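You operate a simulated robot arm through the tools that you are given. There is no shell and no other tool. Be economical: measure what you need, move in short steps, check, and stop when the job is done.

Carry out the task below with a simulated two-armed robot. There is one attempt and no reset: what you move stays moved.

Task
On the top of the folding mat, fold the red cloth in half.

Only the result counts: the job must be done as asked and must still hold three seconds after the hand-in. Knocking over, shifting, dropping, spilling or breaking anything else fails it. Flat cloth is picked up by pressing the open fingertips on it (5 to 10 N) and closing them slowly along it; thin cloth reads only 2 to 8 mm in the jaws.

Robot
Two 7-joint arms with two-finger parallel grippers on one trunk, on a base that drives. Base frame: it is fixed to the floor where the robot stands at the start and does not move with it; the origin is under the middle of the robot, x ahead of it, y to its left, z up. Readings come in mm, degrees, newtons and seconds.
The left shoulder is at the start at [70, 163, 1145], the right one opposite. Places, roughly: top of the folding mat [500, 0, 900]. Payload 3.43 kg a hand.
The tool frame of a hand sits at the grasp point between the pads (the TCP): z along the fingers, y along the line on which they close. The tips reach 34 mm beyond it. Largest opening 128 mm; finger width 24, thickness 12; the body of the gripper, 48 by 130 mm, starts 96 mm behind the TCP.
Orientation is told as [roll, pitch, yaw] about the base's x, y, z axes, in that order, counted from this pose: with the fingers straight down and closing along the base's y, the tool's x points along the base's -x, its y along +y and its z along -z.

Tools
- The arms move only by the tool play_rows. It takes "left_commands", "right_commands" or both (then of equal length, played together; a hand with none holds still); each is a list of rows, each an object (a shift or turn left out is 0, a gripper value left out holds the last) with "dr": the turn, a rotation vector about the tool's x, y, z in units of 180 degrees (1.0 is 180 degrees), a list of three; "offset": the shift along the tool's x, y, z in units of 250 mm (1.0 is 250 mm), a list of three; "jaw": the closure, from 0 (fully open) to 1 (shut). In form: [{"dr": [rx, ry, rz], "offset": [dx, dy, dz], "jaw": jaw}, ...]. A call has 1 to 10 rows; each row is the pose to reach, as a shift and turn from the pose commanded when the call began, along the tool's axes at that moment. A call with a number of a shift or a turn outside -1 to 1 is refused whole. Each row takes 0.2 s and may step no farther than 50 mm and 8.6 degrees from the row before; otherwise, or with a gripper value out of range, the whole call is refused. Where a pose cannot be reached the arm comes as near as it can. A force on the tool above 40 N (or 10 N above the force at the start of the call, whichever is more), or a blocked arm, ends the call early, and 0.2 s more pass. The fingers move at their own pace (about 153 mm/s each) and stop on an object; they squeeze with about 34 N. The grip force told is the motor's: it shows also when the fingers shut on nothing. Time passes only in rows, and 0.2 s behind the last, so rows that repeat a pose let the fingers close. The reply holds the time, the measured pose of the TCP, the force on the tool along the base axes, the opening and the grip force, in the units named above and with some noise.
- Cameras (640 x 400 px; columns grow to the right, rows downward): "scene" is now at [133.6, 8.6, 1360.8]; the picture's right is [0.12, -0.99, 0.00], its down [-0.67, -0.08, -0.74] and it looks along [0.73, 0.09, -0.67] (base axes); focal length 289 px, centre (320, 200). "left" rides on the left gripper at [-36, 0, -98] in its tool frame; the picture's right is [0.00, -1.00, 0.00], its down [0.97, 0.00, -0.24] and it looks along [0.24, 0.00, 0.97] (tool axes); focal length 218 px, centre (320, 200). "right" rides on the right gripper at [-36, 0, -98] in its tool frame; the picture's right is [0.00, -1.00, 0.00], its down [0.97, 0.00, -0.24] and it looks along [0.24, 0.00, 0.97] (tool axes); focal length 218 px, centre (320, 200).
- capture(camera): a new picture of that camera. It takes no simulated time.
- raise_lower(by): slides the trunk up (or, below 0, down) by that many mm; the arms and the scene camera ride with it, the base frame stays. It gives what a move gives, with no picture.
- steer(legs): drives the robot by 1 to 6 legs, each [ahead, left, turn to the left] in mm, mm and degrees, along the robot's own axes; the way and the turn of a leg run together, so that a leg with both is an arc; at most 1500 mm and 180 degrees a leg. The arms and the cameras ride along, it lands a little off, and it stops where it bumps. It gives what a move gives.
- turn_head(pan, tilt): turns the head with the scene camera to pan (to the left, within 86 degrees either way) and tilt (down, from -29 to 69), counted from straight ahead of the robot. It gives what a move gives.
- locate(camera, pixels): for up to 12 pixels [column, row] of the newest picture of that camera ("zoom" is the newest enlarged one), the place [x, y, z] in the base frame of the surface seen there, good to about 2 mm. It takes no simulated time.
- zoom(camera, box): a new picture of the part [left, top, right, bottom] of that camera's present view, enlarged. It takes no simulated time.
- close_job(): hands the job in; it is judged then, once.

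Keep the steps short. Do not move on a guess: measure, check each grasp and each placing, and mend mistakes. In all there are 80 turns and 78 pictures (those below and enlarged ones count). Leave the grippers open and the arms clear of the work at the hand-in unless told otherwise, and finish with a single line.

The tools are called after ">>>" as name(argument=value, ...) on one line, values as JSON. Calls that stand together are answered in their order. play_rows: Moves the arms, as the interface text tells. Its arguments: {"type":"object","properties":{"left_commands":{"type":"array"},"right_commands":{"type":"array"}},"required":[]} The other tools are called the same way: raise_lower (by) slides the trunk up or down; steer (legs) drives the base; turn_head (pan, tilt) turns the head that bears the scene camera; capture (camera) takes a picture; locate (camera, pixels) gives the place of the surface under pixels of a picture; zoom (camera, box) takes an enlarged picture of a part of a camera's view; close_job () hands the job in.

At the start:

```text
clock: 0.0
left_tool_pos: [571.9, 187.3, 1105.7]
left_ee_rot: [0.1, -0.1, 0.1]
left_wrist_force: [0.1, 0.5, 1.4]
left_opening: 127.9
left_grasp_force: 0.1
right_tool_pos: [711.2, -233.6, 1037.0]
right_ee_rot: [0.0, 0.1, 0.0]
right_wrist_force: [-0.2, 0.3, -0.5]
right_opening: 128.1
right_grasp_force: 0.0
trunk travel left (down, up): [-625.0, 315.0]
robot x, y, heading: [-1.2, 0.6, -0.0]
head pan, tilt: [6.7, 42.4]
```

scene: 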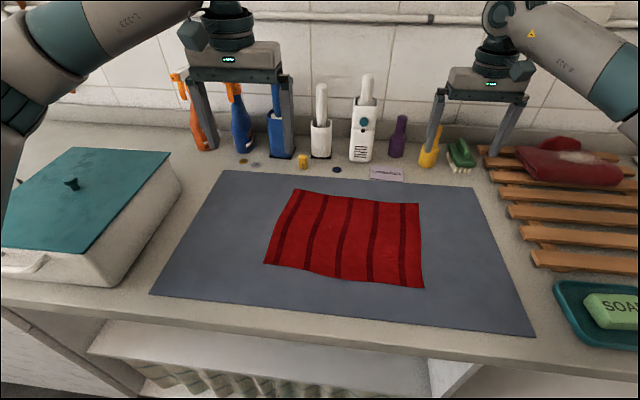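
right: 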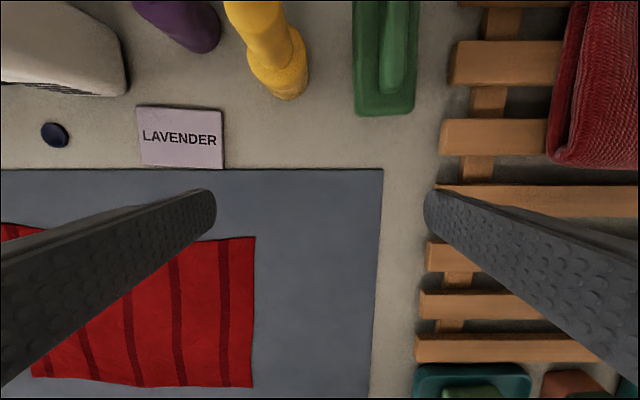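
left: 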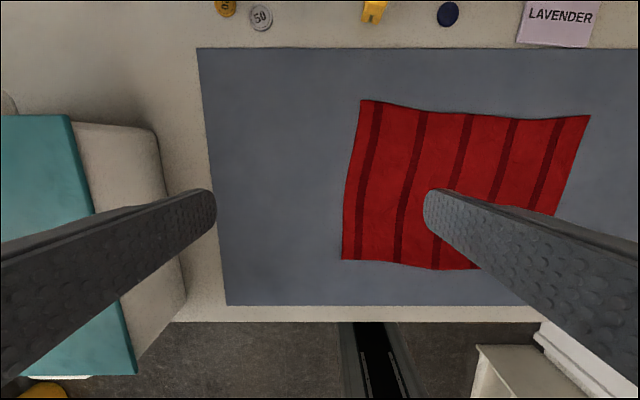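

I see the red cloth on the grey mat. First I measure its corners and edges in the scene picture.

>>> locate(camera="scene", pixels=[[295, 190], [357, 198], [418, 204], [420, 245], [423, 287], [340, 277], [266, 263], [281, 226], [345, 238], [200, 250], [480, 300], [450, 200]])

>>> zoom(camera="scene", box=[240, 170, 448, 300])

```text
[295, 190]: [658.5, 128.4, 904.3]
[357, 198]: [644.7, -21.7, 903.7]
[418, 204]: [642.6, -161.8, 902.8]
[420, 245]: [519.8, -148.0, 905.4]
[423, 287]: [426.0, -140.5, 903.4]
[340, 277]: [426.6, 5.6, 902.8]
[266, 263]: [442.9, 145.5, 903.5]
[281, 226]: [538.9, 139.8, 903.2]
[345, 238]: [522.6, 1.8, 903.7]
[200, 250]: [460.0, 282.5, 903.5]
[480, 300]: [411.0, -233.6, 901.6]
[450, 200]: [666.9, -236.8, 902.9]
```

```text
3.08 times, centred on (344, 235) of scene
```

zoom: 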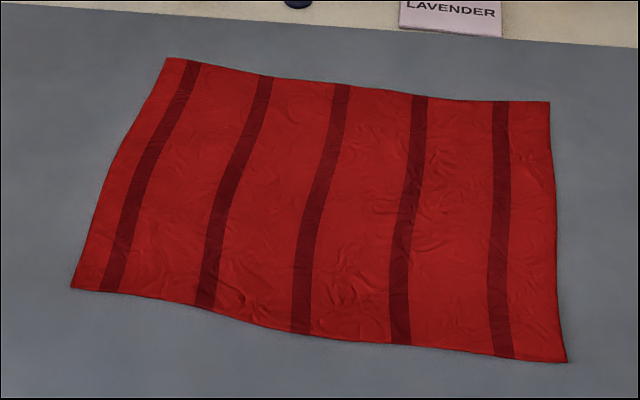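

The cloth is about 290 (y) by 216 mm (x), turned by some 5 degrees, with its top at z ≈ 904. I'll fold the near edge over onto the far edge, one hand at each near corner. First I bring both hands above these corners, with the jaws narrowed to about 44 mm.

>>> play_rows(left_commands=[{"offset": [0.079, -0.053, 0.071], "jaw": 0.656}, {"offset": [0.159, -0.105, 0.141]}, {"offset": [0.238, -0.158, 0.212]}, {"offset": [0.317, -0.211, 0.283]}, {"offset": [0.397, -0.263, 0.353]}, {"offset": [0.476, -0.316, 0.424]}], right_commands=[{"offset": [0.154, 0.086, 0.025], "jaw": 0.656}, {"offset": [0.308, 0.172, 0.049]}, {"offset": [0.462, 0.258, 0.074]}, {"offset": [0.616, 0.344, 0.099]}, {"offset": [0.77, 0.43, 0.123]}, {"offset": [0.924, 0.516, 0.148]}])

```text
clock: 1.4
left_tool_pos: [452.9, 109.2, 1000.0]
left_ee_rot: [0.0, 0.0, 0.1]
left_wrist_force: [0.2, 0.3, 0.3]
left_opening: 43.8
left_grasp_force: 0.0
right_tool_pos: [478.6, -105.3, 1000.0]
right_ee_rot: [0.0, 0.1, -0.1]
right_wrist_force: [0.1, 0.4, -0.6]
right_opening: 43.7
right_grasp_force: 0.0
trunk travel left (down, up): [-625.0, 315.0]
robot x, y, heading: [-0.1, -0.7, 0.1]
head pan, tilt: [6.7, 42.4]
```

Both hands arrived and the jaws are at 44 mm. Next the right hand goes 39 mm back to x = 440 and both go down to z = 950, which leaves the tips about 12 mm above the cloth.

>>> play_rows(left_commands=[{"offset": [0, 0, 0.1]}, {"offset": [0, 0, 0.2]}], right_commands=[{"offset": [0.08, 0, 0.1]}, {"offset": [0.156, 0, 0.2]}])

>>> capture(camera="left")

>>> capture(camera="right")

```text
clock: 2.0
left_tool_pos: [453.9, 105.7, 951.1]
left_ee_rot: [0.0, -0.2, 0.1]
left_wrist_force: [0.4, 0.6, 0.8]
left_opening: 44.0
left_grasp_force: 0.0
right_tool_pos: [440.6, -105.5, 949.6]
right_ee_rot: [0.1, -0.1, 0.0]
right_wrist_force: [0.1, -0.3, 0.9]
right_opening: 43.9
right_grasp_force: 0.1
trunk travel left (down, up): [-625.0, 315.0]
robot x, y, heading: [-0.2, -2.1, 0.1]
head pan, tilt: [6.7, 42.4]
```

```text
73 pictures are left
```

left: 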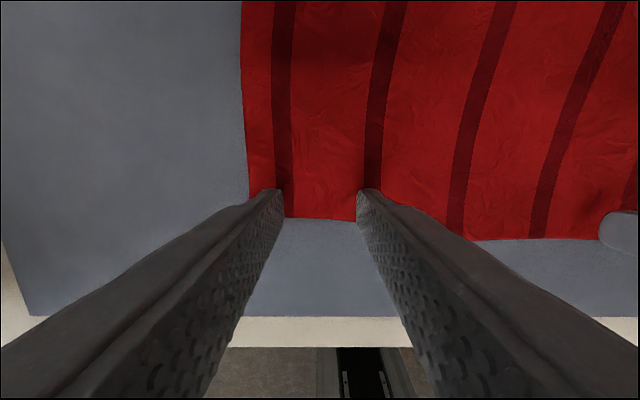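

```text
72 pictures are left
```

right: 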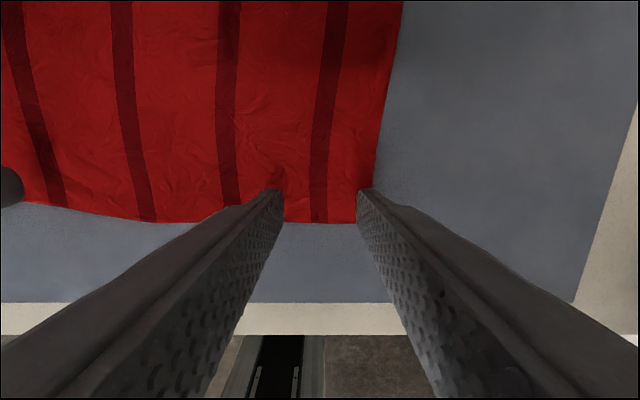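

The cloth's near edge is about 14 mm behind both TCPs, so the pads lie fully on the cloth. The right hand's outer finger straddles the side edge (col 375), so I shift that hand 6 mm inward and lower both to contact.

>>> play_rows(left_commands=[{"offset": [0, 0, 0.02]}, {"offset": [0, 0, 0.04]}, {"offset": [0, 0, 0.052]}], right_commands=[{"offset": [0, 0.024, 0.01]}, {"offset": [0, 0.024, 0.034]}, {"offset": [0, 0.024, 0.048]}])

```text
clock: 2.8
left_tool_pos: [453.1, 103.8, 941.6]
left_ee_rot: [0.3, -0.5, 0.2]
left_wrist_force: [1.1, 0.5, 0.1]
left_opening: 44.1
left_grasp_force: 0.1
right_tool_pos: [438.3, -104.4, 939.2]
right_ee_rot: [0.3, -0.2, 0.0]
right_wrist_force: [0.0, -0.1, -0.1]
right_opening: 44.0
right_grasp_force: 0.0
trunk travel left (down, up): [-625.0, 315.0]
robot x, y, heading: [-2.3, -1.7, 0.0]
head pan, tilt: [6.7, 42.4]
```

No contact force yet. I go down another 3 mm and read again.

>>> play_rows(left_commands=[{"offset": [0, 0, 0.006]}, {"offset": [0, 0, 0.012]}, {"offset": [0, 0, 0.012]}], right_commands=[{"offset": [0, 0, 0.006]}, {"offset": [0, 0, 0.012]}, {"offset": [0, 0, 0.012]}])

```text
clock: 3.6
left_tool_pos: [450.3, 103.1, 940.8]
left_ee_rot: [0.4, -0.8, 0.1]
left_wrist_force: [-0.3, 0.1, 0.4]
left_opening: 43.8
left_grasp_force: 0.1
right_tool_pos: [438.1, -104.3, 938.7]
right_ee_rot: [0.5, -0.6, 0.0]
right_wrist_force: [16.4, 3.6, 28.4]
right_opening: 43.1
right_grasp_force: 0.2
trunk travel left (down, up): [-625.0, 315.0]
robot x, y, heading: [1.5, -1.7, 0.1]
head pan, tilt: [6.7, 42.4]
```

The right hand presses with 28 N, which is too much, so I lift it 1.5 mm. The left hand shows no contact yet (z 940.8), so it goes down 3 mm more.

>>> play_rows(left_commands=[{"offset": [0, 0, 0.006]}, {"offset": [0, 0, 0.012]}, {"offset": [0, 0, 0.012]}], right_commands=[{"offset": [0, 0, -0.006]}, {"offset": [0, 0, -0.006]}, {"offset": [0, 0, -0.006]}])

```text
clock: 4.4
left_tool_pos: [449.8, 102.6, 938.4]
left_ee_rot: [0.3, -1.0, 0.2]
left_wrist_force: [5.0, 2.8, 15.5]
left_opening: 43.3
left_grasp_force: 0.1
right_tool_pos: [435.4, -104.0, 938.9]
right_ee_rot: [0.4, -0.3, -0.1]
right_wrist_force: [8.2, 1.0, 12.9]
right_opening: 42.8
right_grasp_force: 0.0
trunk travel left (down, up): [-625.0, 315.0]
robot x, y, heading: [2.1, 4.0, -0.1]
head pan, tilt: [6.7, 42.4]
```

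Both hands now press at 13–15 N. I ease each up about 0.6 mm to reach 5–10 N and close slowly along the cloth.

>>> play_rows(left_commands=[{"offset": [0, 0, -0.003]}, {"offset": [0, 0, -0.003], "jaw": 0.69}, {"offset": [0, 0, -0.003], "jaw": 0.73}, {"offset": [0, 0, -0.003], "jaw": 0.77}, {"offset": [0, 0, -0.003], "jaw": 0.81}, {"offset": [0, 0, -0.003], "jaw": 0.85}, {"offset": [0, 0, -0.003], "jaw": 0.89}, {"offset": [0, 0, -0.003], "jaw": 0.93}, {"offset": [0, 0, -0.003], "jaw": 0.97}, {"offset": [0, 0, -0.003], "jaw": 1.0}], right_commands=[{"offset": [0, 0, -0.002]}, {"offset": [0, 0, -0.002], "jaw": 0.69}, {"offset": [0, 0, -0.002], "jaw": 0.73}, {"offset": [0, 0, -0.002], "jaw": 0.77}, {"offset": [0, 0, -0.002], "jaw": 0.81}, {"offset": [0, 0, -0.002], "jaw": 0.85}, {"offset": [0, 0, -0.002], "jaw": 0.89}, {"offset": [0, 0, -0.002], "jaw": 0.93}, {"offset": [0, 0, -0.002], "jaw": 0.97}, {"offset": [0, 0, -0.002], "jaw": 1.0}])

>>> capture(camera="left")

>>> capture(camera="right")

```text
clock: 6.6
left_tool_pos: [447.8, 101.5, 938.6]
left_ee_rot: [0.3, -1.0, 0.2]
left_wrist_force: [0.0, -2.0, 5.6]
left_opening: 6.6
left_grasp_force: 34.1
right_tool_pos: [434.7, -105.2, 939.3]
right_ee_rot: [0.4, -0.4, 0.0]
right_wrist_force: [0.0, 0.3, 0.2]
right_opening: 0.0
right_grasp_force: 33.1
trunk travel left (down, up): [-625.0, 315.0]
robot x, y, heading: [2.8, -0.5, -0.1]
head pan, tilt: [6.7, 42.4]
```

```text
71 pictures are left
```

left: 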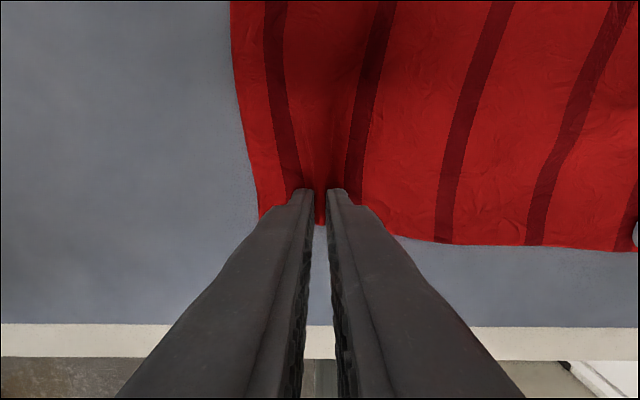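

```text
70 pictures are left
```

right: 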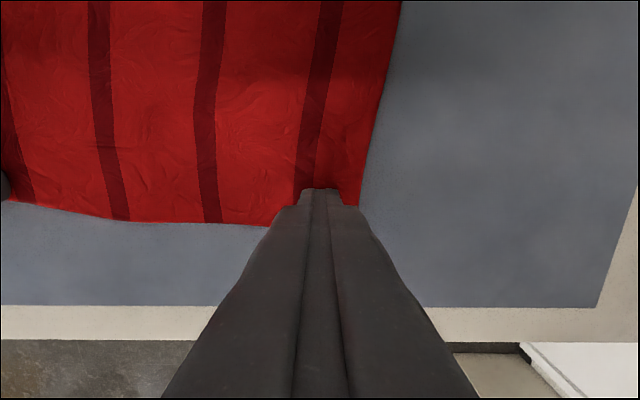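

The left hand has the cloth (6.6 mm, 34 N). The right slipped off (0 mm). I lift the right 8 mm, reopen it to 44 mm, move it 5 mm inward over the cloth, and come down again.

>>> play_rows(right_commands=[{"offset": [0, 0, -0.032]}, {"offset": [-0.02, 0.01, -0.032], "jaw": 0.656}, {"offset": [-0.02, 0.01, -0.032]}, {"offset": [-0.02, 0.01, -0.016]}, {"offset": [-0.02, 0.01, -0.004]}, {"offset": [-0.02, 0.01, 0.002]}, {"offset": [-0.02, 0.01, 0.002]}])

>>> capture(camera="right")

```text
clock: 8.2
left_tool_pos: [448.1, 101.3, 937.7]
left_ee_rot: [0.5, -1.1, 0.2]
left_wrist_force: [-1.8, -1.6, 6.2]
left_opening: 6.6
left_grasp_force: 34.5
right_tool_pos: [439.2, -104.1, 939.2]
right_ee_rot: [0.4, -0.4, 0.1]
right_wrist_force: [-1.3, -0.7, 1.1]
right_opening: 43.9
right_grasp_force: 0.0
trunk travel left (down, up): [-625.0, 315.0]
robot x, y, heading: [-0.9, 1.5, 0.0]
head pan, tilt: [6.7, 42.4]
```

```text
69 pictures are left
```

right: 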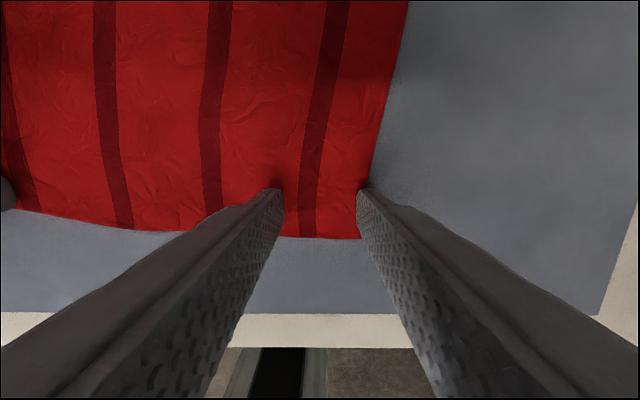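

The outer finger is on the side edge (col ~365). I lift a little, shift 9 mm inward (+y), and come down 1 mm deeper than before.

>>> play_rows(right_commands=[{"offset": [0, 0, -0.016]}, {"offset": [0, 0.036, -0.016]}, {"offset": [0, 0.036, -0.004]}, {"offset": [0, 0.036, 0.004]}, {"offset": [0, 0.036, 0.005]}])

```text
clock: 9.4
left_tool_pos: [448.9, 101.4, 939.5]
left_ee_rot: [0.4, -0.9, 0.1]
left_wrist_force: [0.5, -1.9, 2.6]
left_opening: 6.6
left_grasp_force: 33.7
right_tool_pos: [438.3, -93.3, 938.6]
right_ee_rot: [0.3, -0.5, -0.1]
right_wrist_force: [-2.3, -1.7, 13.2]
right_opening: 44.2
right_grasp_force: 0.7
trunk travel left (down, up): [-625.0, 315.0]
robot x, y, heading: [1.0, 2.0, 0.1]
head pan, tilt: [6.7, 42.4]
```

It presses at 13 N. I keep nearly this height, because last time the pressure faded, and close slowly.

>>> play_rows(right_commands=[{"offset": [0, 0, -0.001], "jaw": 0.69}, {"offset": [0, 0, -0.001], "jaw": 0.73}, {"offset": [0, 0, -0.001], "jaw": 0.77}, {"offset": [0, 0, -0.001], "jaw": 0.81}, {"offset": [0, 0, -0.001], "jaw": 0.85}, {"offset": [0, 0, -0.001], "jaw": 0.89}, {"offset": [0, 0, -0.001], "jaw": 0.93}, {"offset": [0, 0, -0.001], "jaw": 0.97}, {"offset": [0, 0, -0.001], "jaw": 1.0}])

>>> capture(camera="right")

>>> capture(camera="scene")

```text
clock: 11.4
left_tool_pos: [447.8, 101.9, 938.5]
left_ee_rot: [0.4, -0.9, 0.1]
left_wrist_force: [1.5, -0.7, 4.3]
left_opening: 6.7
left_grasp_force: 33.7
right_tool_pos: [439.1, -94.1, 938.5]
right_ee_rot: [0.4, -0.6, 0.0]
right_wrist_force: [0.5, -5.4, 16.4]
right_opening: 2.0
right_grasp_force: 34.4
trunk travel left (down, up): [-625.0, 315.0]
robot x, y, heading: [1.4, -0.9, 0.2]
head pan, tilt: [6.7, 42.4]
```

```text
68 pictures are left
```

right: 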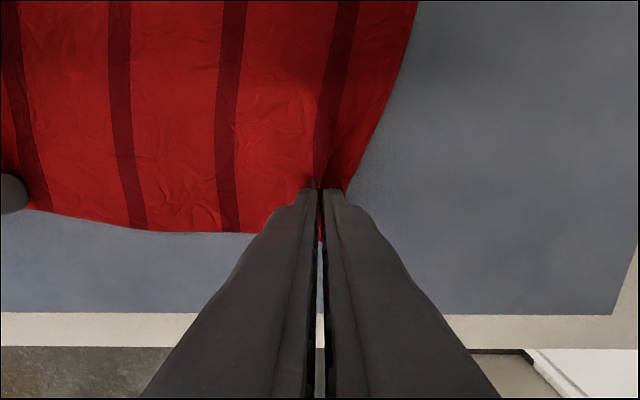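

```text
67 pictures are left
```

scene: 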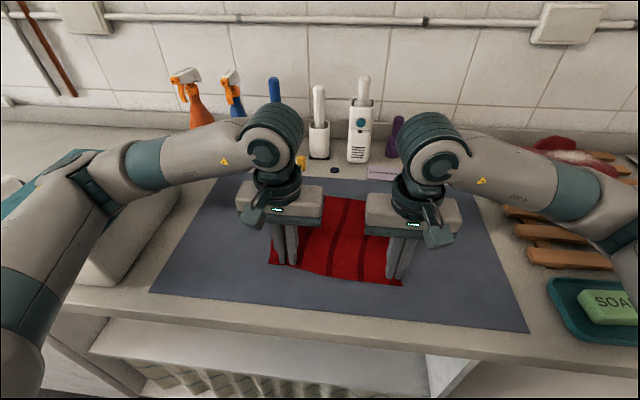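

The right now holds 2.0 mm of cloth. I lift both 30 mm with 10 mm ahead and check that both grips hold.

>>> play_rows(left_commands=[{"offset": [-0.01, 0, -0.04]}, {"offset": [-0.024, 0, -0.08]}, {"offset": [-0.04, 0, -0.12]}, {"offset": [-0.04, 0, -0.12]}], right_commands=[{"offset": [-0.01, 0, -0.04]}, {"offset": [-0.024, 0, -0.08]}, {"offset": [-0.04, 0, -0.12]}, {"offset": [-0.04, 0, -0.12]}])

>>> zoom(camera="scene", box=[200, 160, 456, 320])

>>> capture(camera="right")

>>> capture(camera="left")

```text
clock: 12.4
left_tool_pos: [461.0, 107.9, 960.1]
left_ee_rot: [0.0, 0.0, 0.0]
left_wrist_force: [0.0, -0.4, -0.6]
left_opening: 6.3
left_grasp_force: 34.9
right_tool_pos: [454.8, -87.9, 965.7]
right_ee_rot: [0.0, 0.0, 0.0]
right_wrist_force: [-0.4, 1.1, 0.2]
right_opening: 1.9
right_grasp_force: 34.1
trunk travel left (down, up): [-625.0, 315.0]
robot x, y, heading: [-2.4, 0.9, 0.3]
head pan, tilt: [6.7, 42.4]
```

```text
2.50 times, centred on (328, 240) of scene
```

zoom: 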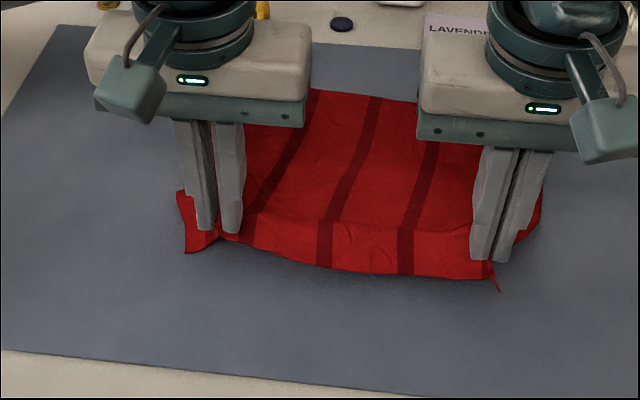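

```text
65 pictures are left
```

right: 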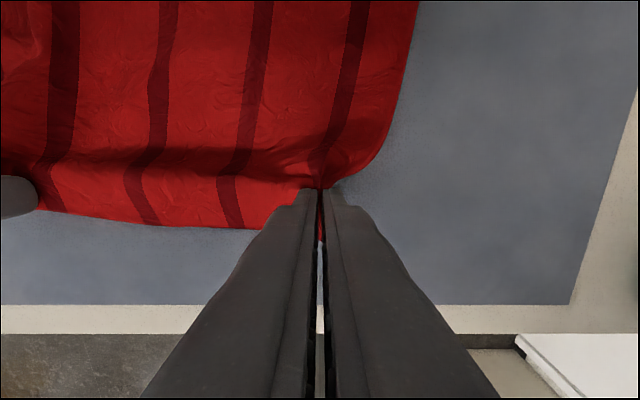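

```text
64 pictures are left
```

left: 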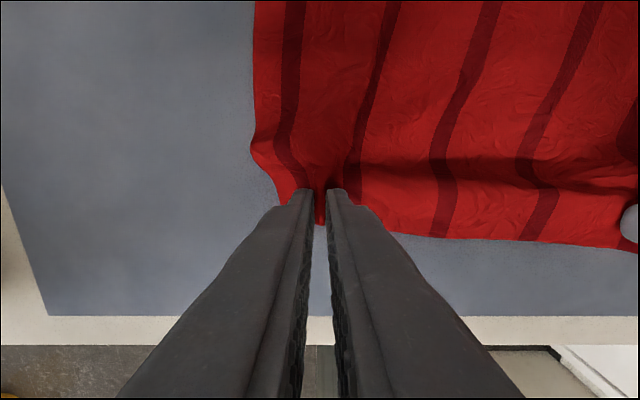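

Both grips hold and the near edge is lifted. Next I swing the edge over in an arc (peak about 60 mm higher) toward the far edge and stop above it to look.

>>> play_rows(left_commands=[{"offset": [-0.028, -0.008, -0.044]}, {"offset": [-0.096, -0.016, -0.152]}, {"offset": [-0.196, -0.024, -0.224]}, {"offset": [-0.316, -0.036, -0.248]}, {"offset": [-0.436, -0.048, -0.224]}, {"offset": [-0.544, -0.06, -0.164]}, {"offset": [-0.628, -0.068, -0.084]}, {"offset": [-0.628, -0.068, -0.084]}], right_commands=[{"offset": [-0.028, -0.008, -0.032]}, {"offset": [-0.092, -0.016, -0.14]}, {"offset": [-0.19, -0.026, -0.21]}, {"offset": [-0.306, -0.038, -0.234]}, {"offset": [-0.422, -0.05, -0.21]}, {"offset": [-0.528, -0.064, -0.15]}, {"offset": [-0.61, -0.072, -0.07]}, {"offset": [-0.61, -0.072, -0.07]}])

>>> capture(camera="right")

>>> capture(camera="left")

>>> zoom(camera="scene", box=[200, 140, 456, 300])

```text
clock: 14.2
left_tool_pos: [620.1, 90.7, 979.9]
left_ee_rot: [0.0, 0.0, 0.1]
left_wrist_force: [-0.5, -2.4, -0.3]
left_opening: 6.8
left_grasp_force: 34.0
right_tool_pos: [609.9, -106.0, 983.3]
right_ee_rot: [0.0, 0.1, 0.1]
right_wrist_force: [-1.0, 2.8, 0.6]
right_opening: 1.8
right_grasp_force: 33.9
trunk travel left (down, up): [-625.0, 315.0]
robot x, y, heading: [0.0, 1.9, 0.1]
head pan, tilt: [6.7, 42.4]
```

```text
63 pictures are left
```

right: 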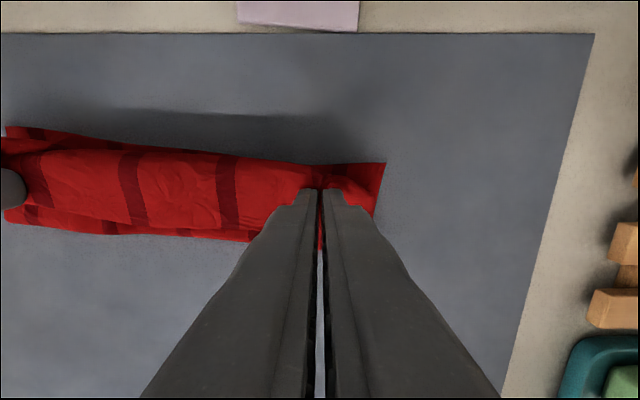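

```text
62 pictures are left
```

left: 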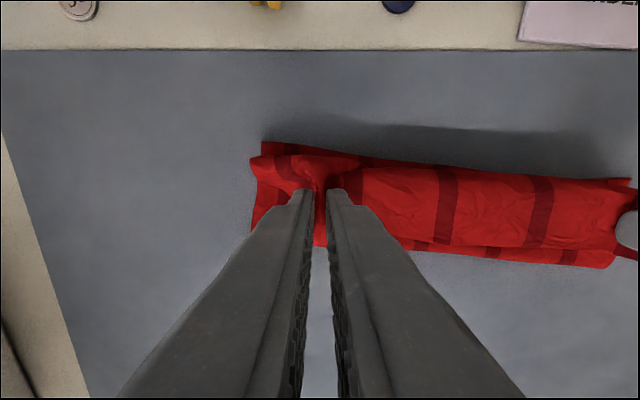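

```text
2.50 times, centred on (328, 220) of scene
```

zoom: 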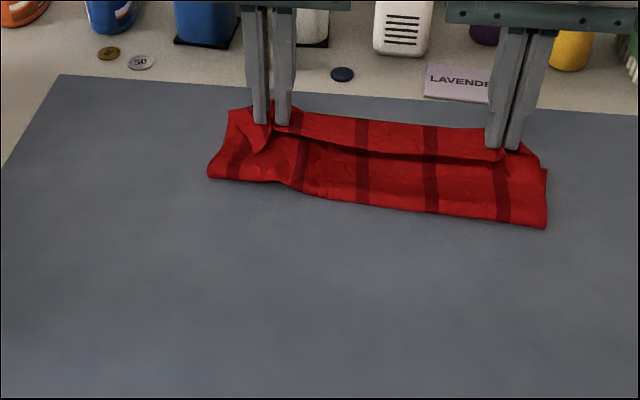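

The fold is going over well. Before lowering I measure where the lower layer's far corners and edge lie.

>>> locate(camera="left", pixels=[[265, 144], [340, 155], [254, 162], [370, 162], [625, 182], [450, 170]])

>>> locate(camera="right", pixels=[[383, 166], [376, 200], [300, 163], [15, 130], [220, 155], [150, 150]])

>>> locate(camera="zoom", pixels=[[210, 177], [360, 203], [546, 226], [545, 172], [290, 184]])

```text
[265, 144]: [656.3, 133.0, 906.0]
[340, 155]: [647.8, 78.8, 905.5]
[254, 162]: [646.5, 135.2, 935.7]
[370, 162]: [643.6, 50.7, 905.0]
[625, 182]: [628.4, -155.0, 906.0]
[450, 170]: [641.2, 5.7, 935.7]
```

```text
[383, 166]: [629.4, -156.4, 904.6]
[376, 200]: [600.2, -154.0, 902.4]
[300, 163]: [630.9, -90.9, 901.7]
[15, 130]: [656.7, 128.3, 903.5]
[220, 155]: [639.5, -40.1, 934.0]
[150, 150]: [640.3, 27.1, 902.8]
```

```text
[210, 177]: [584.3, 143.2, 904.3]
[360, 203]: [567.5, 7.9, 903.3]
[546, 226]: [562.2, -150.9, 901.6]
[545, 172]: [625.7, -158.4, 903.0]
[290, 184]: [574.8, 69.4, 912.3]
```

The lower layer's far edge now runs from (656, 131) to (629, −157), so it slid about 10 mm at the right. The fold line is at x ≈ 565–584 and should be about 545. I go back 40 mm so the loop settles toward the robot, then come down slowly and forward to lay the edge at left x ≈ 639 and right x ≈ 617.

>>> play_rows(left_commands=[{"offset": [0.08, 0, -0.02]}, {"offset": [0.16, 0, -0.03]}, {"offset": [0.16, 0, -0.03]}, {"offset": [0.16, 0, 0]}, {"offset": [0.12, 0, 0.04]}, {"offset": [0.08, 0, 0.088]}, {"offset": [0.02, 0, 0.112]}, {"offset": [-0.04, 0, 0.132]}, {"offset": [-0.072, 0, 0.144]}, {"offset": [-0.072, 0, 0.144]}], right_commands=[{"offset": [0.08, 0, -0.02]}, {"offset": [0.16, 0, -0.03]}, {"offset": [0.16, 0, -0.03]}, {"offset": [0.16, 0, 0]}, {"offset": [0.132, 0, 0.05]}, {"offset": [0.1, 0, 0.1]}, {"offset": [0.044, 0, 0.124]}, {"offset": [-0.008, 0, 0.144]}, {"offset": [-0.032, 0, 0.156]}, {"offset": [-0.032, 0, 0.156]}])

>>> zoom(camera="scene", box=[200, 140, 456, 300])

>>> capture(camera="left")

>>> capture(camera="right")

```text
clock: 16.4
left_tool_pos: [637.9, 91.1, 945.2]
left_ee_rot: [0.0, -0.1, 0.1]
left_wrist_force: [-0.4, -3.0, -0.3]
left_opening: 6.9
left_grasp_force: 34.3
right_tool_pos: [617.1, -106.7, 942.9]
right_ee_rot: [0.0, 0.0, 0.1]
right_wrist_force: [0.3, 2.1, 0.5]
right_opening: 1.8
right_grasp_force: 34.0
trunk travel left (down, up): [-625.0, 315.0]
robot x, y, heading: [-1.8, -1.8, -0.2]
head pan, tilt: [6.7, 42.4]
```

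```text
2.50 times, centred on (328, 220) of scene
```

zoom: 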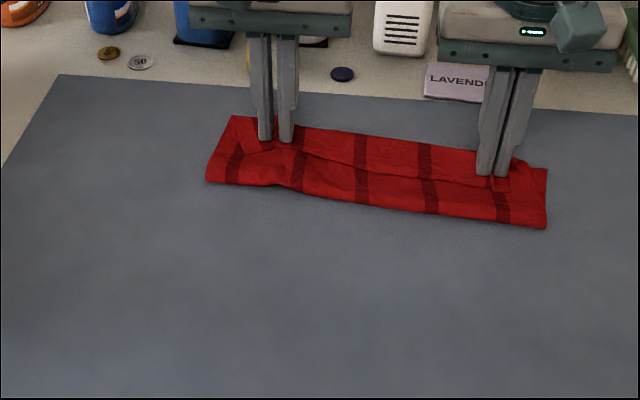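

```text
59 pictures are left
```

left: 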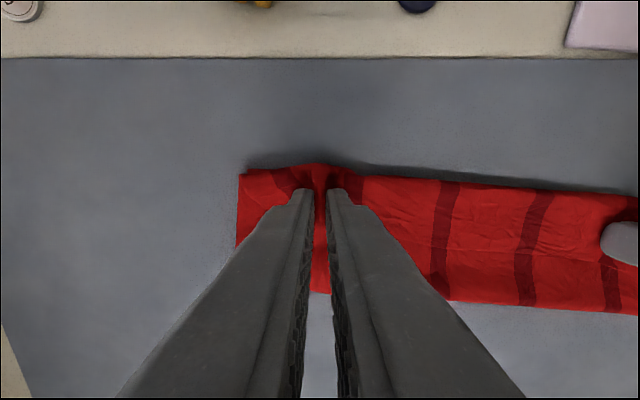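

```text
58 pictures are left
```

right: 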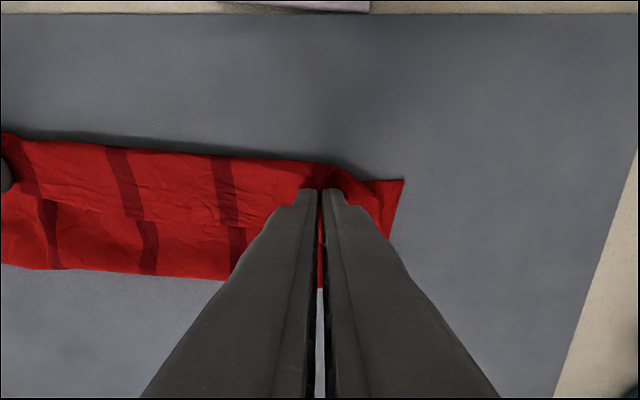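

The edge lies over the far edge, but I see a step in the upper layer (zoom rows 165–190). I measure its heights and the fold line.

>>> locate(camera="zoom", pixels=[[207, 180], [290, 184], [360, 202], [450, 212], [546, 226], [360, 140], [362, 155], [364, 168], [364, 178], [364, 190], [425, 160], [430, 195]])

>>> locate(camera="left", pixels=[[242, 176], [290, 167], [320, 163], [400, 178], [480, 185], [560, 192], [240, 235], [470, 298]])

>>> locate(camera="right", pixels=[[402, 182], [392, 235], [350, 172], [310, 162], [240, 156], [120, 145], [150, 274]])

```text
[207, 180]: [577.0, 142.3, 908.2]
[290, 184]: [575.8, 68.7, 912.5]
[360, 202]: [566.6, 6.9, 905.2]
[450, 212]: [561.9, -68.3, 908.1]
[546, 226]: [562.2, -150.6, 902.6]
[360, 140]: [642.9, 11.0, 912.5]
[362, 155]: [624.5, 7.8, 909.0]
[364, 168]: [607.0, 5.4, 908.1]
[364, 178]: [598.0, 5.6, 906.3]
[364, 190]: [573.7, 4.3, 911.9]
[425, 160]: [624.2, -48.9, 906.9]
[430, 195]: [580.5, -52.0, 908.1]
```

```text
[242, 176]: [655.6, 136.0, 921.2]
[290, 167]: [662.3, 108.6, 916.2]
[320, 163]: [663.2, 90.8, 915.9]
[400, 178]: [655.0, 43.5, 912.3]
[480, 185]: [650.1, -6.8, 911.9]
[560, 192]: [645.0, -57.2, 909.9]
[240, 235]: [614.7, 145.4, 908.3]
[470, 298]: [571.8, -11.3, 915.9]
```

```text
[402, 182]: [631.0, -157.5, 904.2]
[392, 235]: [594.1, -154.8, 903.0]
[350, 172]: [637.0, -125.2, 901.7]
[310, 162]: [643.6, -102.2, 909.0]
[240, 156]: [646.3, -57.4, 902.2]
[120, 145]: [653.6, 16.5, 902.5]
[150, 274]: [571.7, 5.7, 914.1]
```

The fold line is at x ≈ 565–577 and the upper layer carries a pleat, so it is about 20 mm too tight. I go back up and over in an arc to about x = 525, at low height at the end, so the lower layer relays itself.

>>> play_rows(left_commands=[{"offset": [0.06, 0, -0.14]}, {"offset": [0.14, 0, -0.26]}, {"offset": [0.22, 0, -0.32]}, {"offset": [0.3, 0, -0.32]}, {"offset": [0.38, 0, -0.3]}, {"offset": [0.44, 0, -0.26]}, {"offset": [0.46, 0, -0.22]}, {"offset": [0.46, 0, -0.2]}], right_commands=[{"offset": [0.06, 0, -0.14]}, {"offset": [0.14, 0, -0.26]}, {"offset": [0.22, 0, -0.32]}, {"offset": [0.3, 0, -0.32]}, {"offset": [0.38, 0, -0.3]}, {"offset": [0.44, 0, -0.26]}, {"offset": [0.46, 0, -0.22]}, {"offset": [0.46, 0, -0.2]}])

>>> capture(camera="left")

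>>> capture(camera="right")

>>> zoom(camera="scene", box=[200, 140, 456, 300])

```text
clock: 18.2
left_tool_pos: [522.7, 92.0, 995.6]
left_ee_rot: [0.0, 0.0, 0.1]
left_wrist_force: [-0.2, -3.8, 0.6]
left_opening: 6.7
left_grasp_force: 34.0
right_tool_pos: [499.9, -105.4, 994.2]
right_ee_rot: [0.0, 0.0, 0.0]
right_wrist_force: [0.9, 3.2, -0.8]
right_opening: 2.1
right_grasp_force: 33.6
trunk travel left (down, up): [-625.0, 315.0]
robot x, y, heading: [1.0, -2.1, -0.0]
head pan, tilt: [6.7, 42.4]
```

```text
57 pictures are left
```

left: 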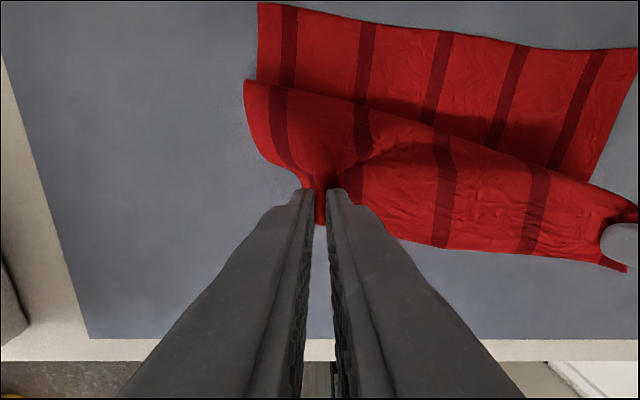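

```text
56 pictures are left
```

right: 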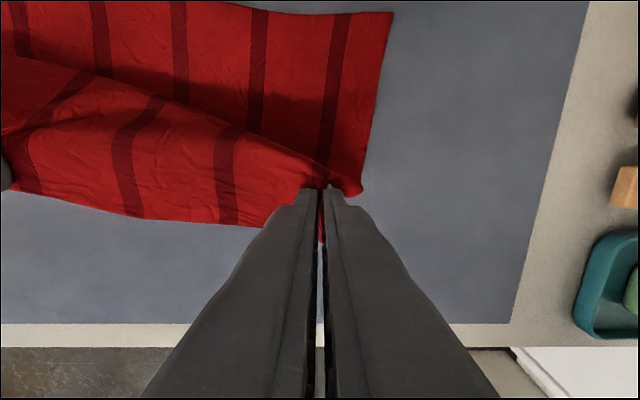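

```text
2.50 times, centred on (328, 220) of scene
```

zoom: 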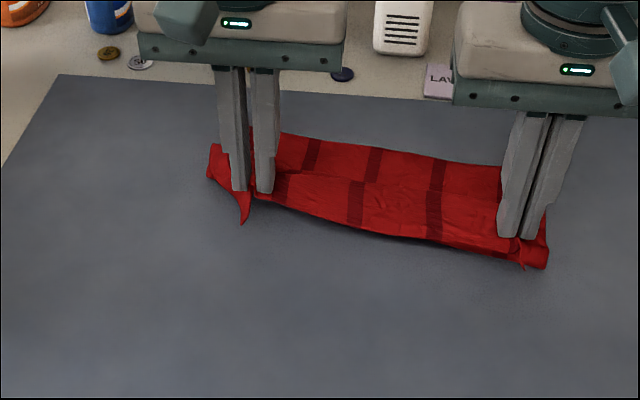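

The cloth still bulges forward under the left hand. I raise both hands about 45 mm more and bring the left back a little so that it hangs straight.

>>> play_rows(left_commands=[{"offset": [0.03, 0, -0.07]}, {"offset": [0.06, 0, -0.14]}, {"offset": [0.06, 0, -0.18]}, {"offset": [0.06, 0, -0.18]}, {"offset": [0.06, 0, -0.18]}], right_commands=[{"offset": [0, 0, -0.07]}, {"offset": [0, 0, -0.14]}, {"offset": [0, 0, -0.18]}, {"offset": [0, 0, -0.18]}, {"offset": [0, 0, -0.18]}])

>>> capture(camera="left")

>>> capture(camera="right")

```text
clock: 19.4
left_tool_pos: [507.5, 91.6, 1040.6]
left_ee_rot: [0.0, -0.1, 0.1]
left_wrist_force: [0.5, -1.7, -0.6]
left_opening: 7.0
left_grasp_force: 34.4
right_tool_pos: [501.7, -105.7, 1038.5]
right_ee_rot: [0.0, 0.0, 0.0]
right_wrist_force: [0.7, 2.4, -1.3]
right_opening: 1.8
right_grasp_force: 34.4
trunk travel left (down, up): [-625.0, 315.0]
robot x, y, heading: [0.1, -0.2, -0.2]
head pan, tilt: [6.7, 42.4]
```

```text
54 pictures are left
```

left: 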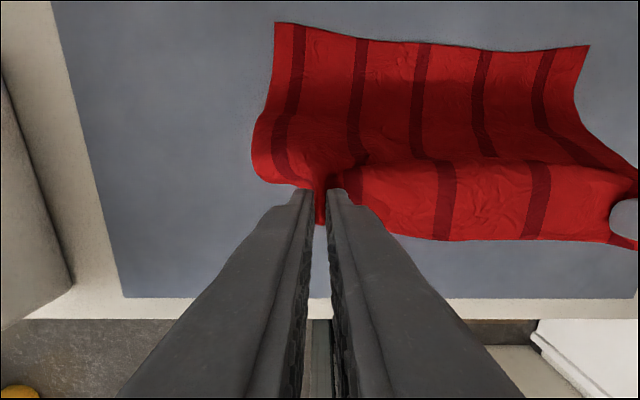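

```text
53 pictures are left
```

right: 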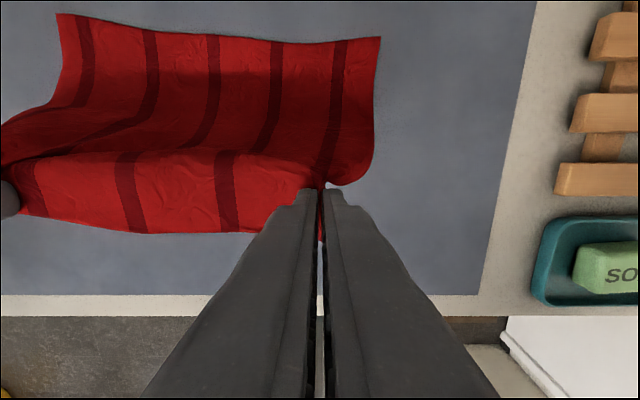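

The cloth hangs clear now. The cause of the pleat is that the vertical pinch holds the hem pointing the wrong way. Leaning the hands forward while laying would cure it, so I check how much room there is behind the far edge.

>>> capture(camera="scene")

```text
52 pictures are left
```

scene: 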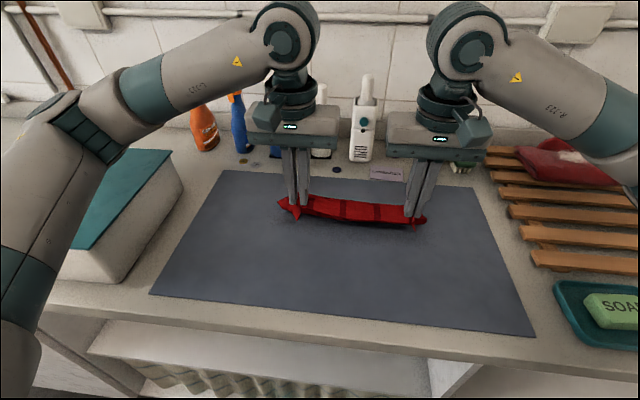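

>>> locate(camera="scene", pixels=[[362, 155], [364, 115], [366, 80], [325, 155], [322, 90], [385, 175], [445, 165], [240, 140], [234, 97], [455, 160], [273, 155]])

>>> locate(camera="left", pixels=[[276, 24], [430, 45], [588, 47], [270, 110], [560, 105], [420, 158], [255, 140]])

```text
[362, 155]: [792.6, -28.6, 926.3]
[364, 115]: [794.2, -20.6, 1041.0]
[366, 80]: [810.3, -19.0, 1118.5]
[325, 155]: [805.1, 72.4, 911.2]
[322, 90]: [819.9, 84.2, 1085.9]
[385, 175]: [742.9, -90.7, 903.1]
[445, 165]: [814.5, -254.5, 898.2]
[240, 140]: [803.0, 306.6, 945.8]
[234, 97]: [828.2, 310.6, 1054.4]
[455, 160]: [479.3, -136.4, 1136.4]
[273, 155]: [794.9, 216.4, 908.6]
```

```text
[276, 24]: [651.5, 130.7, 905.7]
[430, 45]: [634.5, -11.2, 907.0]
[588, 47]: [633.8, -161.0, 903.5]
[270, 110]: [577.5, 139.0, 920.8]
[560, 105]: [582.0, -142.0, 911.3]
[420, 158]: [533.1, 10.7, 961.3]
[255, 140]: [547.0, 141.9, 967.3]
```

The back items begin at x ≈ 792, so the hands can lean forward only about 35 degrees when laying. A clean fold needs about 90 degrees of turn in total, so I will regrasp the near edge with the hands leaning back toward the robot. First I lay the near edge back where it was.

>>> play_rows(left_commands=[{"offset": [0.05, 0.011, 0.06]}, {"offset": [0.1, 0.022, 0.13]}, {"offset": [0.15, 0.033, 0.21]}, {"offset": [0.2, 0.045, 0.29]}, {"offset": [0.24, 0.056, 0.36]}, {"offset": [0.252, 0.056, 0.392]}, {"offset": [0.252, 0.056, 0.392]}], right_commands=[{"offset": [0.055, 0.012, 0.06]}, {"offset": [0.11, 0.024, 0.13]}, {"offset": [0.165, 0.036, 0.21]}, {"offset": [0.22, 0.048, 0.29]}, {"offset": [0.265, 0.06, 0.36]}, {"offset": [0.279, 0.06, 0.386]}, {"offset": [0.279, 0.06, 0.386]}])

>>> capture(camera="left")

>>> capture(camera="right")

```text
clock: 21.0
left_tool_pos: [443.2, 103.4, 943.9]
left_ee_rot: [0.1, -0.2, 0.2]
left_wrist_force: [0.9, -2.3, -0.1]
left_opening: 7.0
left_grasp_force: 33.9
right_tool_pos: [431.0, -93.0, 942.9]
right_ee_rot: [0.1, -0.1, -0.1]
right_wrist_force: [0.1, 1.5, 0.3]
right_opening: 1.8
right_grasp_force: 34.0
trunk travel left (down, up): [-625.0, 315.0]
robot x, y, heading: [-1.4, 3.0, 0.3]
head pan, tilt: [6.7, 42.4]
```

```text
51 pictures are left
```

left: 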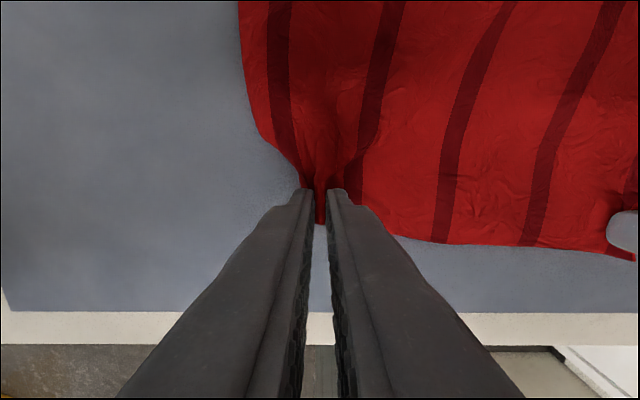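

```text
50 pictures are left
```

right: 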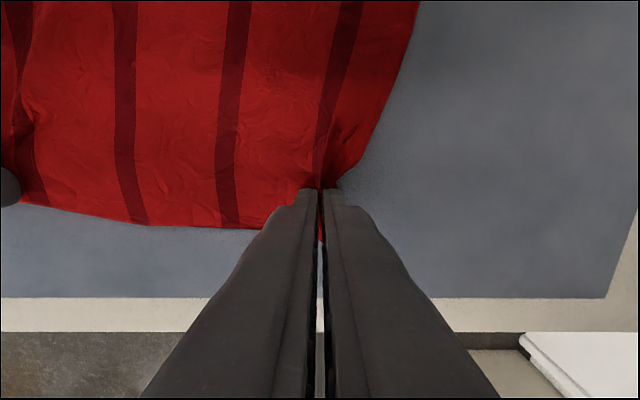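

The near edge is back at its place. I lower the last ~4 mm and open slowly so that the fingers spread the gathered cloth, then rise and look.

>>> play_rows(left_commands=[{"offset": [0, 0, 0.016]}, {"offset": [0, 0, 0.018], "jaw": 0.9}, {"offset": [0, 0, 0.018], "jaw": 0.8}, {"offset": [0, 0, 0.018], "jaw": 0.7}, {"offset": [0, 0, 0.018], "jaw": 0.6}, {"offset": [0, 0, -0.05]}, {"offset": [0.04, 0, -0.2]}, {"offset": [0.04, 0, -0.4]}], right_commands=[{"offset": [0, 0, 0.014]}, {"offset": [0, 0, 0.016], "jaw": 0.9}, {"offset": [0, 0, 0.016], "jaw": 0.8}, {"offset": [0, 0, 0.016], "jaw": 0.7}, {"offset": [0, 0, 0.016], "jaw": 0.6}, {"offset": [0, 0, -0.05]}, {"offset": [0.04, 0, -0.2]}, {"offset": [0.04, 0, -0.4]}])

>>> zoom(camera="scene", box=[200, 160, 456, 320])

>>> capture(camera="left")

>>> capture(camera="right")

```text
clock: 22.8
left_tool_pos: [433.1, 104.3, 1043.1]
left_ee_rot: [-0.1, 0.0, 0.1]
left_wrist_force: [-0.7, -0.2, 0.1]
left_opening: 51.4
left_grasp_force: 0.1
right_tool_pos: [420.1, -90.7, 1043.5]
right_ee_rot: [-0.2, 0.0, 0.0]
right_wrist_force: [-0.1, -0.6, 0.0]
right_opening: 50.9
right_grasp_force: 0.1
trunk travel left (down, up): [-625.0, 315.0]
robot x, y, heading: [-2.7, 1.4, 0.1]
head pan, tilt: [6.7, 42.4]
```

```text
2.50 times, centred on (328, 240) of scene
```

zoom: 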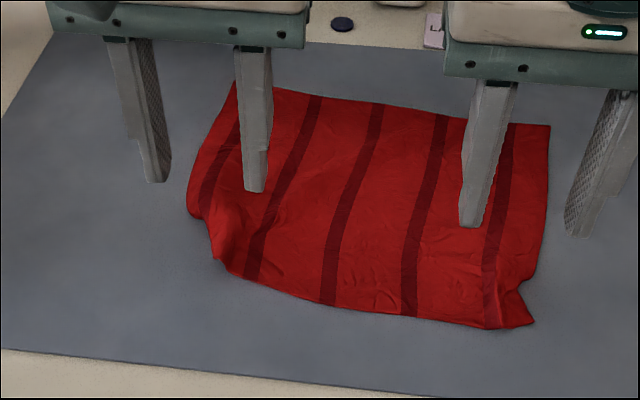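

```text
48 pictures are left
```

left: 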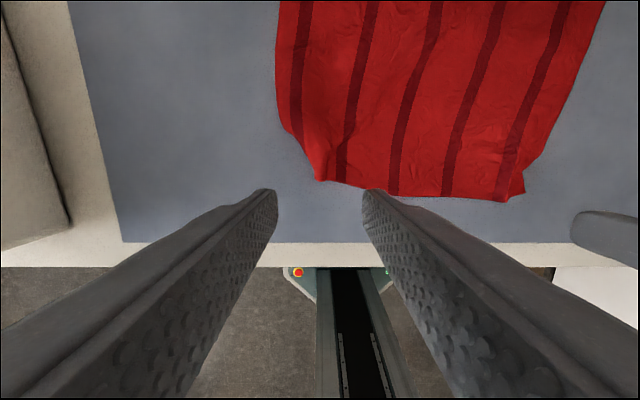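

```text
47 pictures are left
```

right: 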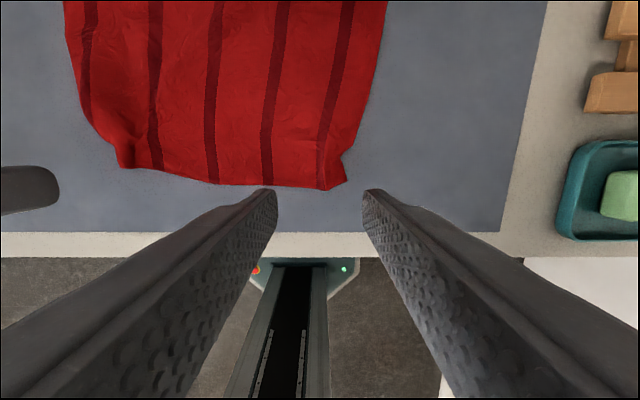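

The near-left corner has tucked under and the right one has a small kink, while the far corners are clean. I measure the near-left part to untuck it.

>>> locate(camera="left", pixels=[[277, 100], [285, 130], [315, 178], [325, 181], [340, 180], [390, 194], [497, 200], [524, 190], [515, 172], [548, 140], [310, 160], [300, 145]])

>>> zoom(camera="left", box=[240, 60, 432, 210])

```text
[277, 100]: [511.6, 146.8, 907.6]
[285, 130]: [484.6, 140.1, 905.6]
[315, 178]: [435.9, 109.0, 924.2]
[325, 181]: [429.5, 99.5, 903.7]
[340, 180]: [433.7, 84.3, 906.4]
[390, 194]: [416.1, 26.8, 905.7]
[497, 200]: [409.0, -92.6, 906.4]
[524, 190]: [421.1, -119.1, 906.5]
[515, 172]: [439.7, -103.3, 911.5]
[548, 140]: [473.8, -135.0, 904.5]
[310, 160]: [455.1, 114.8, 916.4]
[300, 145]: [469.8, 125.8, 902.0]
```

```text
2.67 times, centred on (336, 135) of left
```

zoom: 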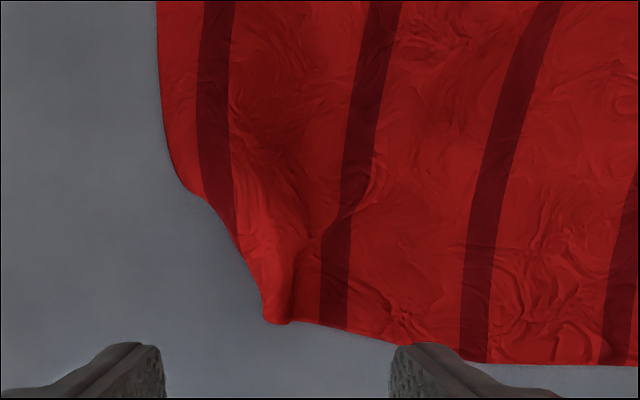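

The corner is tucked under along a raised ridge near (445, 110), up to z ≈ 920. I bring the left hand over that ridge with the tips just above the mat and close on it.

>>> play_rows(left_commands=[{"offset": [-0.048, 0.024, 0.1], "jaw": 0.65}, {"offset": [-0.048, 0.024, 0.22]}, {"offset": [-0.048, 0.024, 0.34]}, {"offset": [-0.048, 0.024, 0.4]}, {"offset": [-0.048, 0.024, 0.41], "jaw": 0.75}, {"offset": [-0.048, 0.024, 0.41], "jaw": 0.85}, {"offset": [-0.048, 0.024, 0.41], "jaw": 0.93}, {"offset": [-0.048, 0.024, 0.41], "jaw": 1.0}, {"offset": [-0.048, 0.024, 0.41], "jaw": 1.0}])

>>> capture(camera="left")

```text
clock: 24.8
left_tool_pos: [443.6, 103.5, 952.4]
left_ee_rot: [0.7, -1.5, 0.2]
left_wrist_force: [0.2, 0.6, 0.9]
left_opening: 1.9
left_grasp_force: 34.3
right_tool_pos: [412.6, -102.9, 1046.0]
right_ee_rot: [0.5, -0.4, -0.1]
right_wrist_force: [0.3, -0.6, -0.2]
right_opening: 51.1
right_grasp_force: 0.2
trunk travel left (down, up): [-625.0, 315.0]
robot x, y, heading: [-2.7, 0.4, -0.1]
head pan, tilt: [6.7, 42.4]
```

```text
45 pictures are left
```

left: 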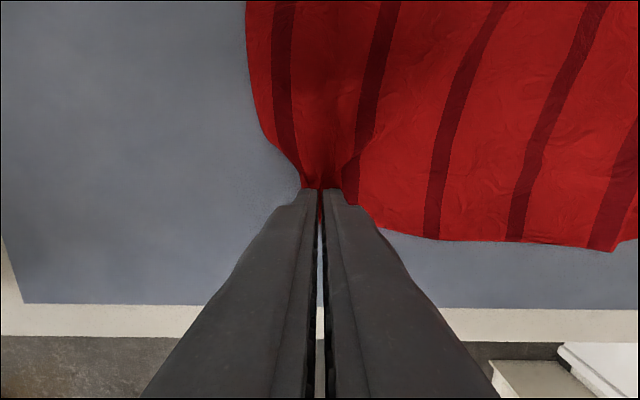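

Grip reads 1.9 mm. The left arm was a little short of its height, since it is close to its inner reach limit. I lift the ridge 80 mm and move it outward to the left so the tucked flap hangs free.

>>> play_rows(left_commands=[{"offset": [-0.02, 0, -0.16]}, {"offset": [-0.04, 0, -0.3]}, {"offset": [-0.04, 0.1, -0.34]}, {"offset": [-0.03, 0.2, -0.34]}, {"offset": [-0.03, 0.2, -0.34]}, {"offset": [-0.03, 0.2, -0.34]}])

>>> capture(camera="left")

>>> zoom(camera="scene", box=[200, 160, 456, 320])

```text
clock: 26.2
left_tool_pos: [454.8, 161.3, 1023.3]
left_ee_rot: [-0.1, 0.0, 0.0]
left_wrist_force: [0.4, -0.3, 0.2]
left_opening: 1.9
left_grasp_force: 34.1
right_tool_pos: [422.5, -91.5, 1042.1]
right_ee_rot: [0.0, 0.0, 0.0]
right_wrist_force: [0.0, 0.3, 0.4]
right_opening: 51.0
right_grasp_force: 0.0
trunk travel left (down, up): [-625.0, 315.0]
robot x, y, heading: [-1.6, 1.7, 0.3]
head pan, tilt: [6.7, 42.4]
```

```text
44 pictures are left
```

left: 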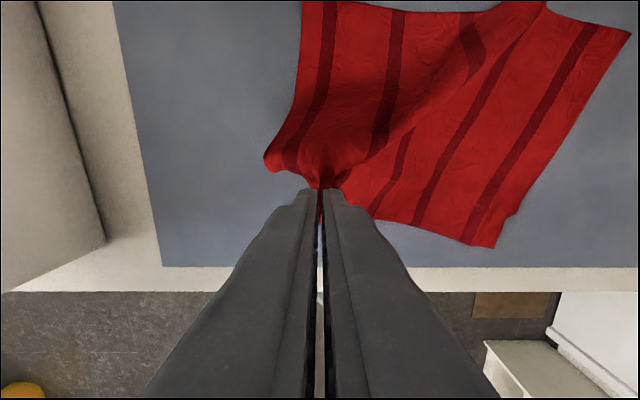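

```text
2.50 times, centred on (328, 240) of scene
```

zoom: 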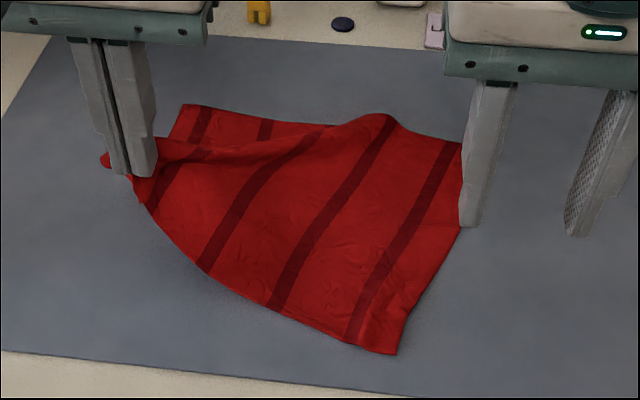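

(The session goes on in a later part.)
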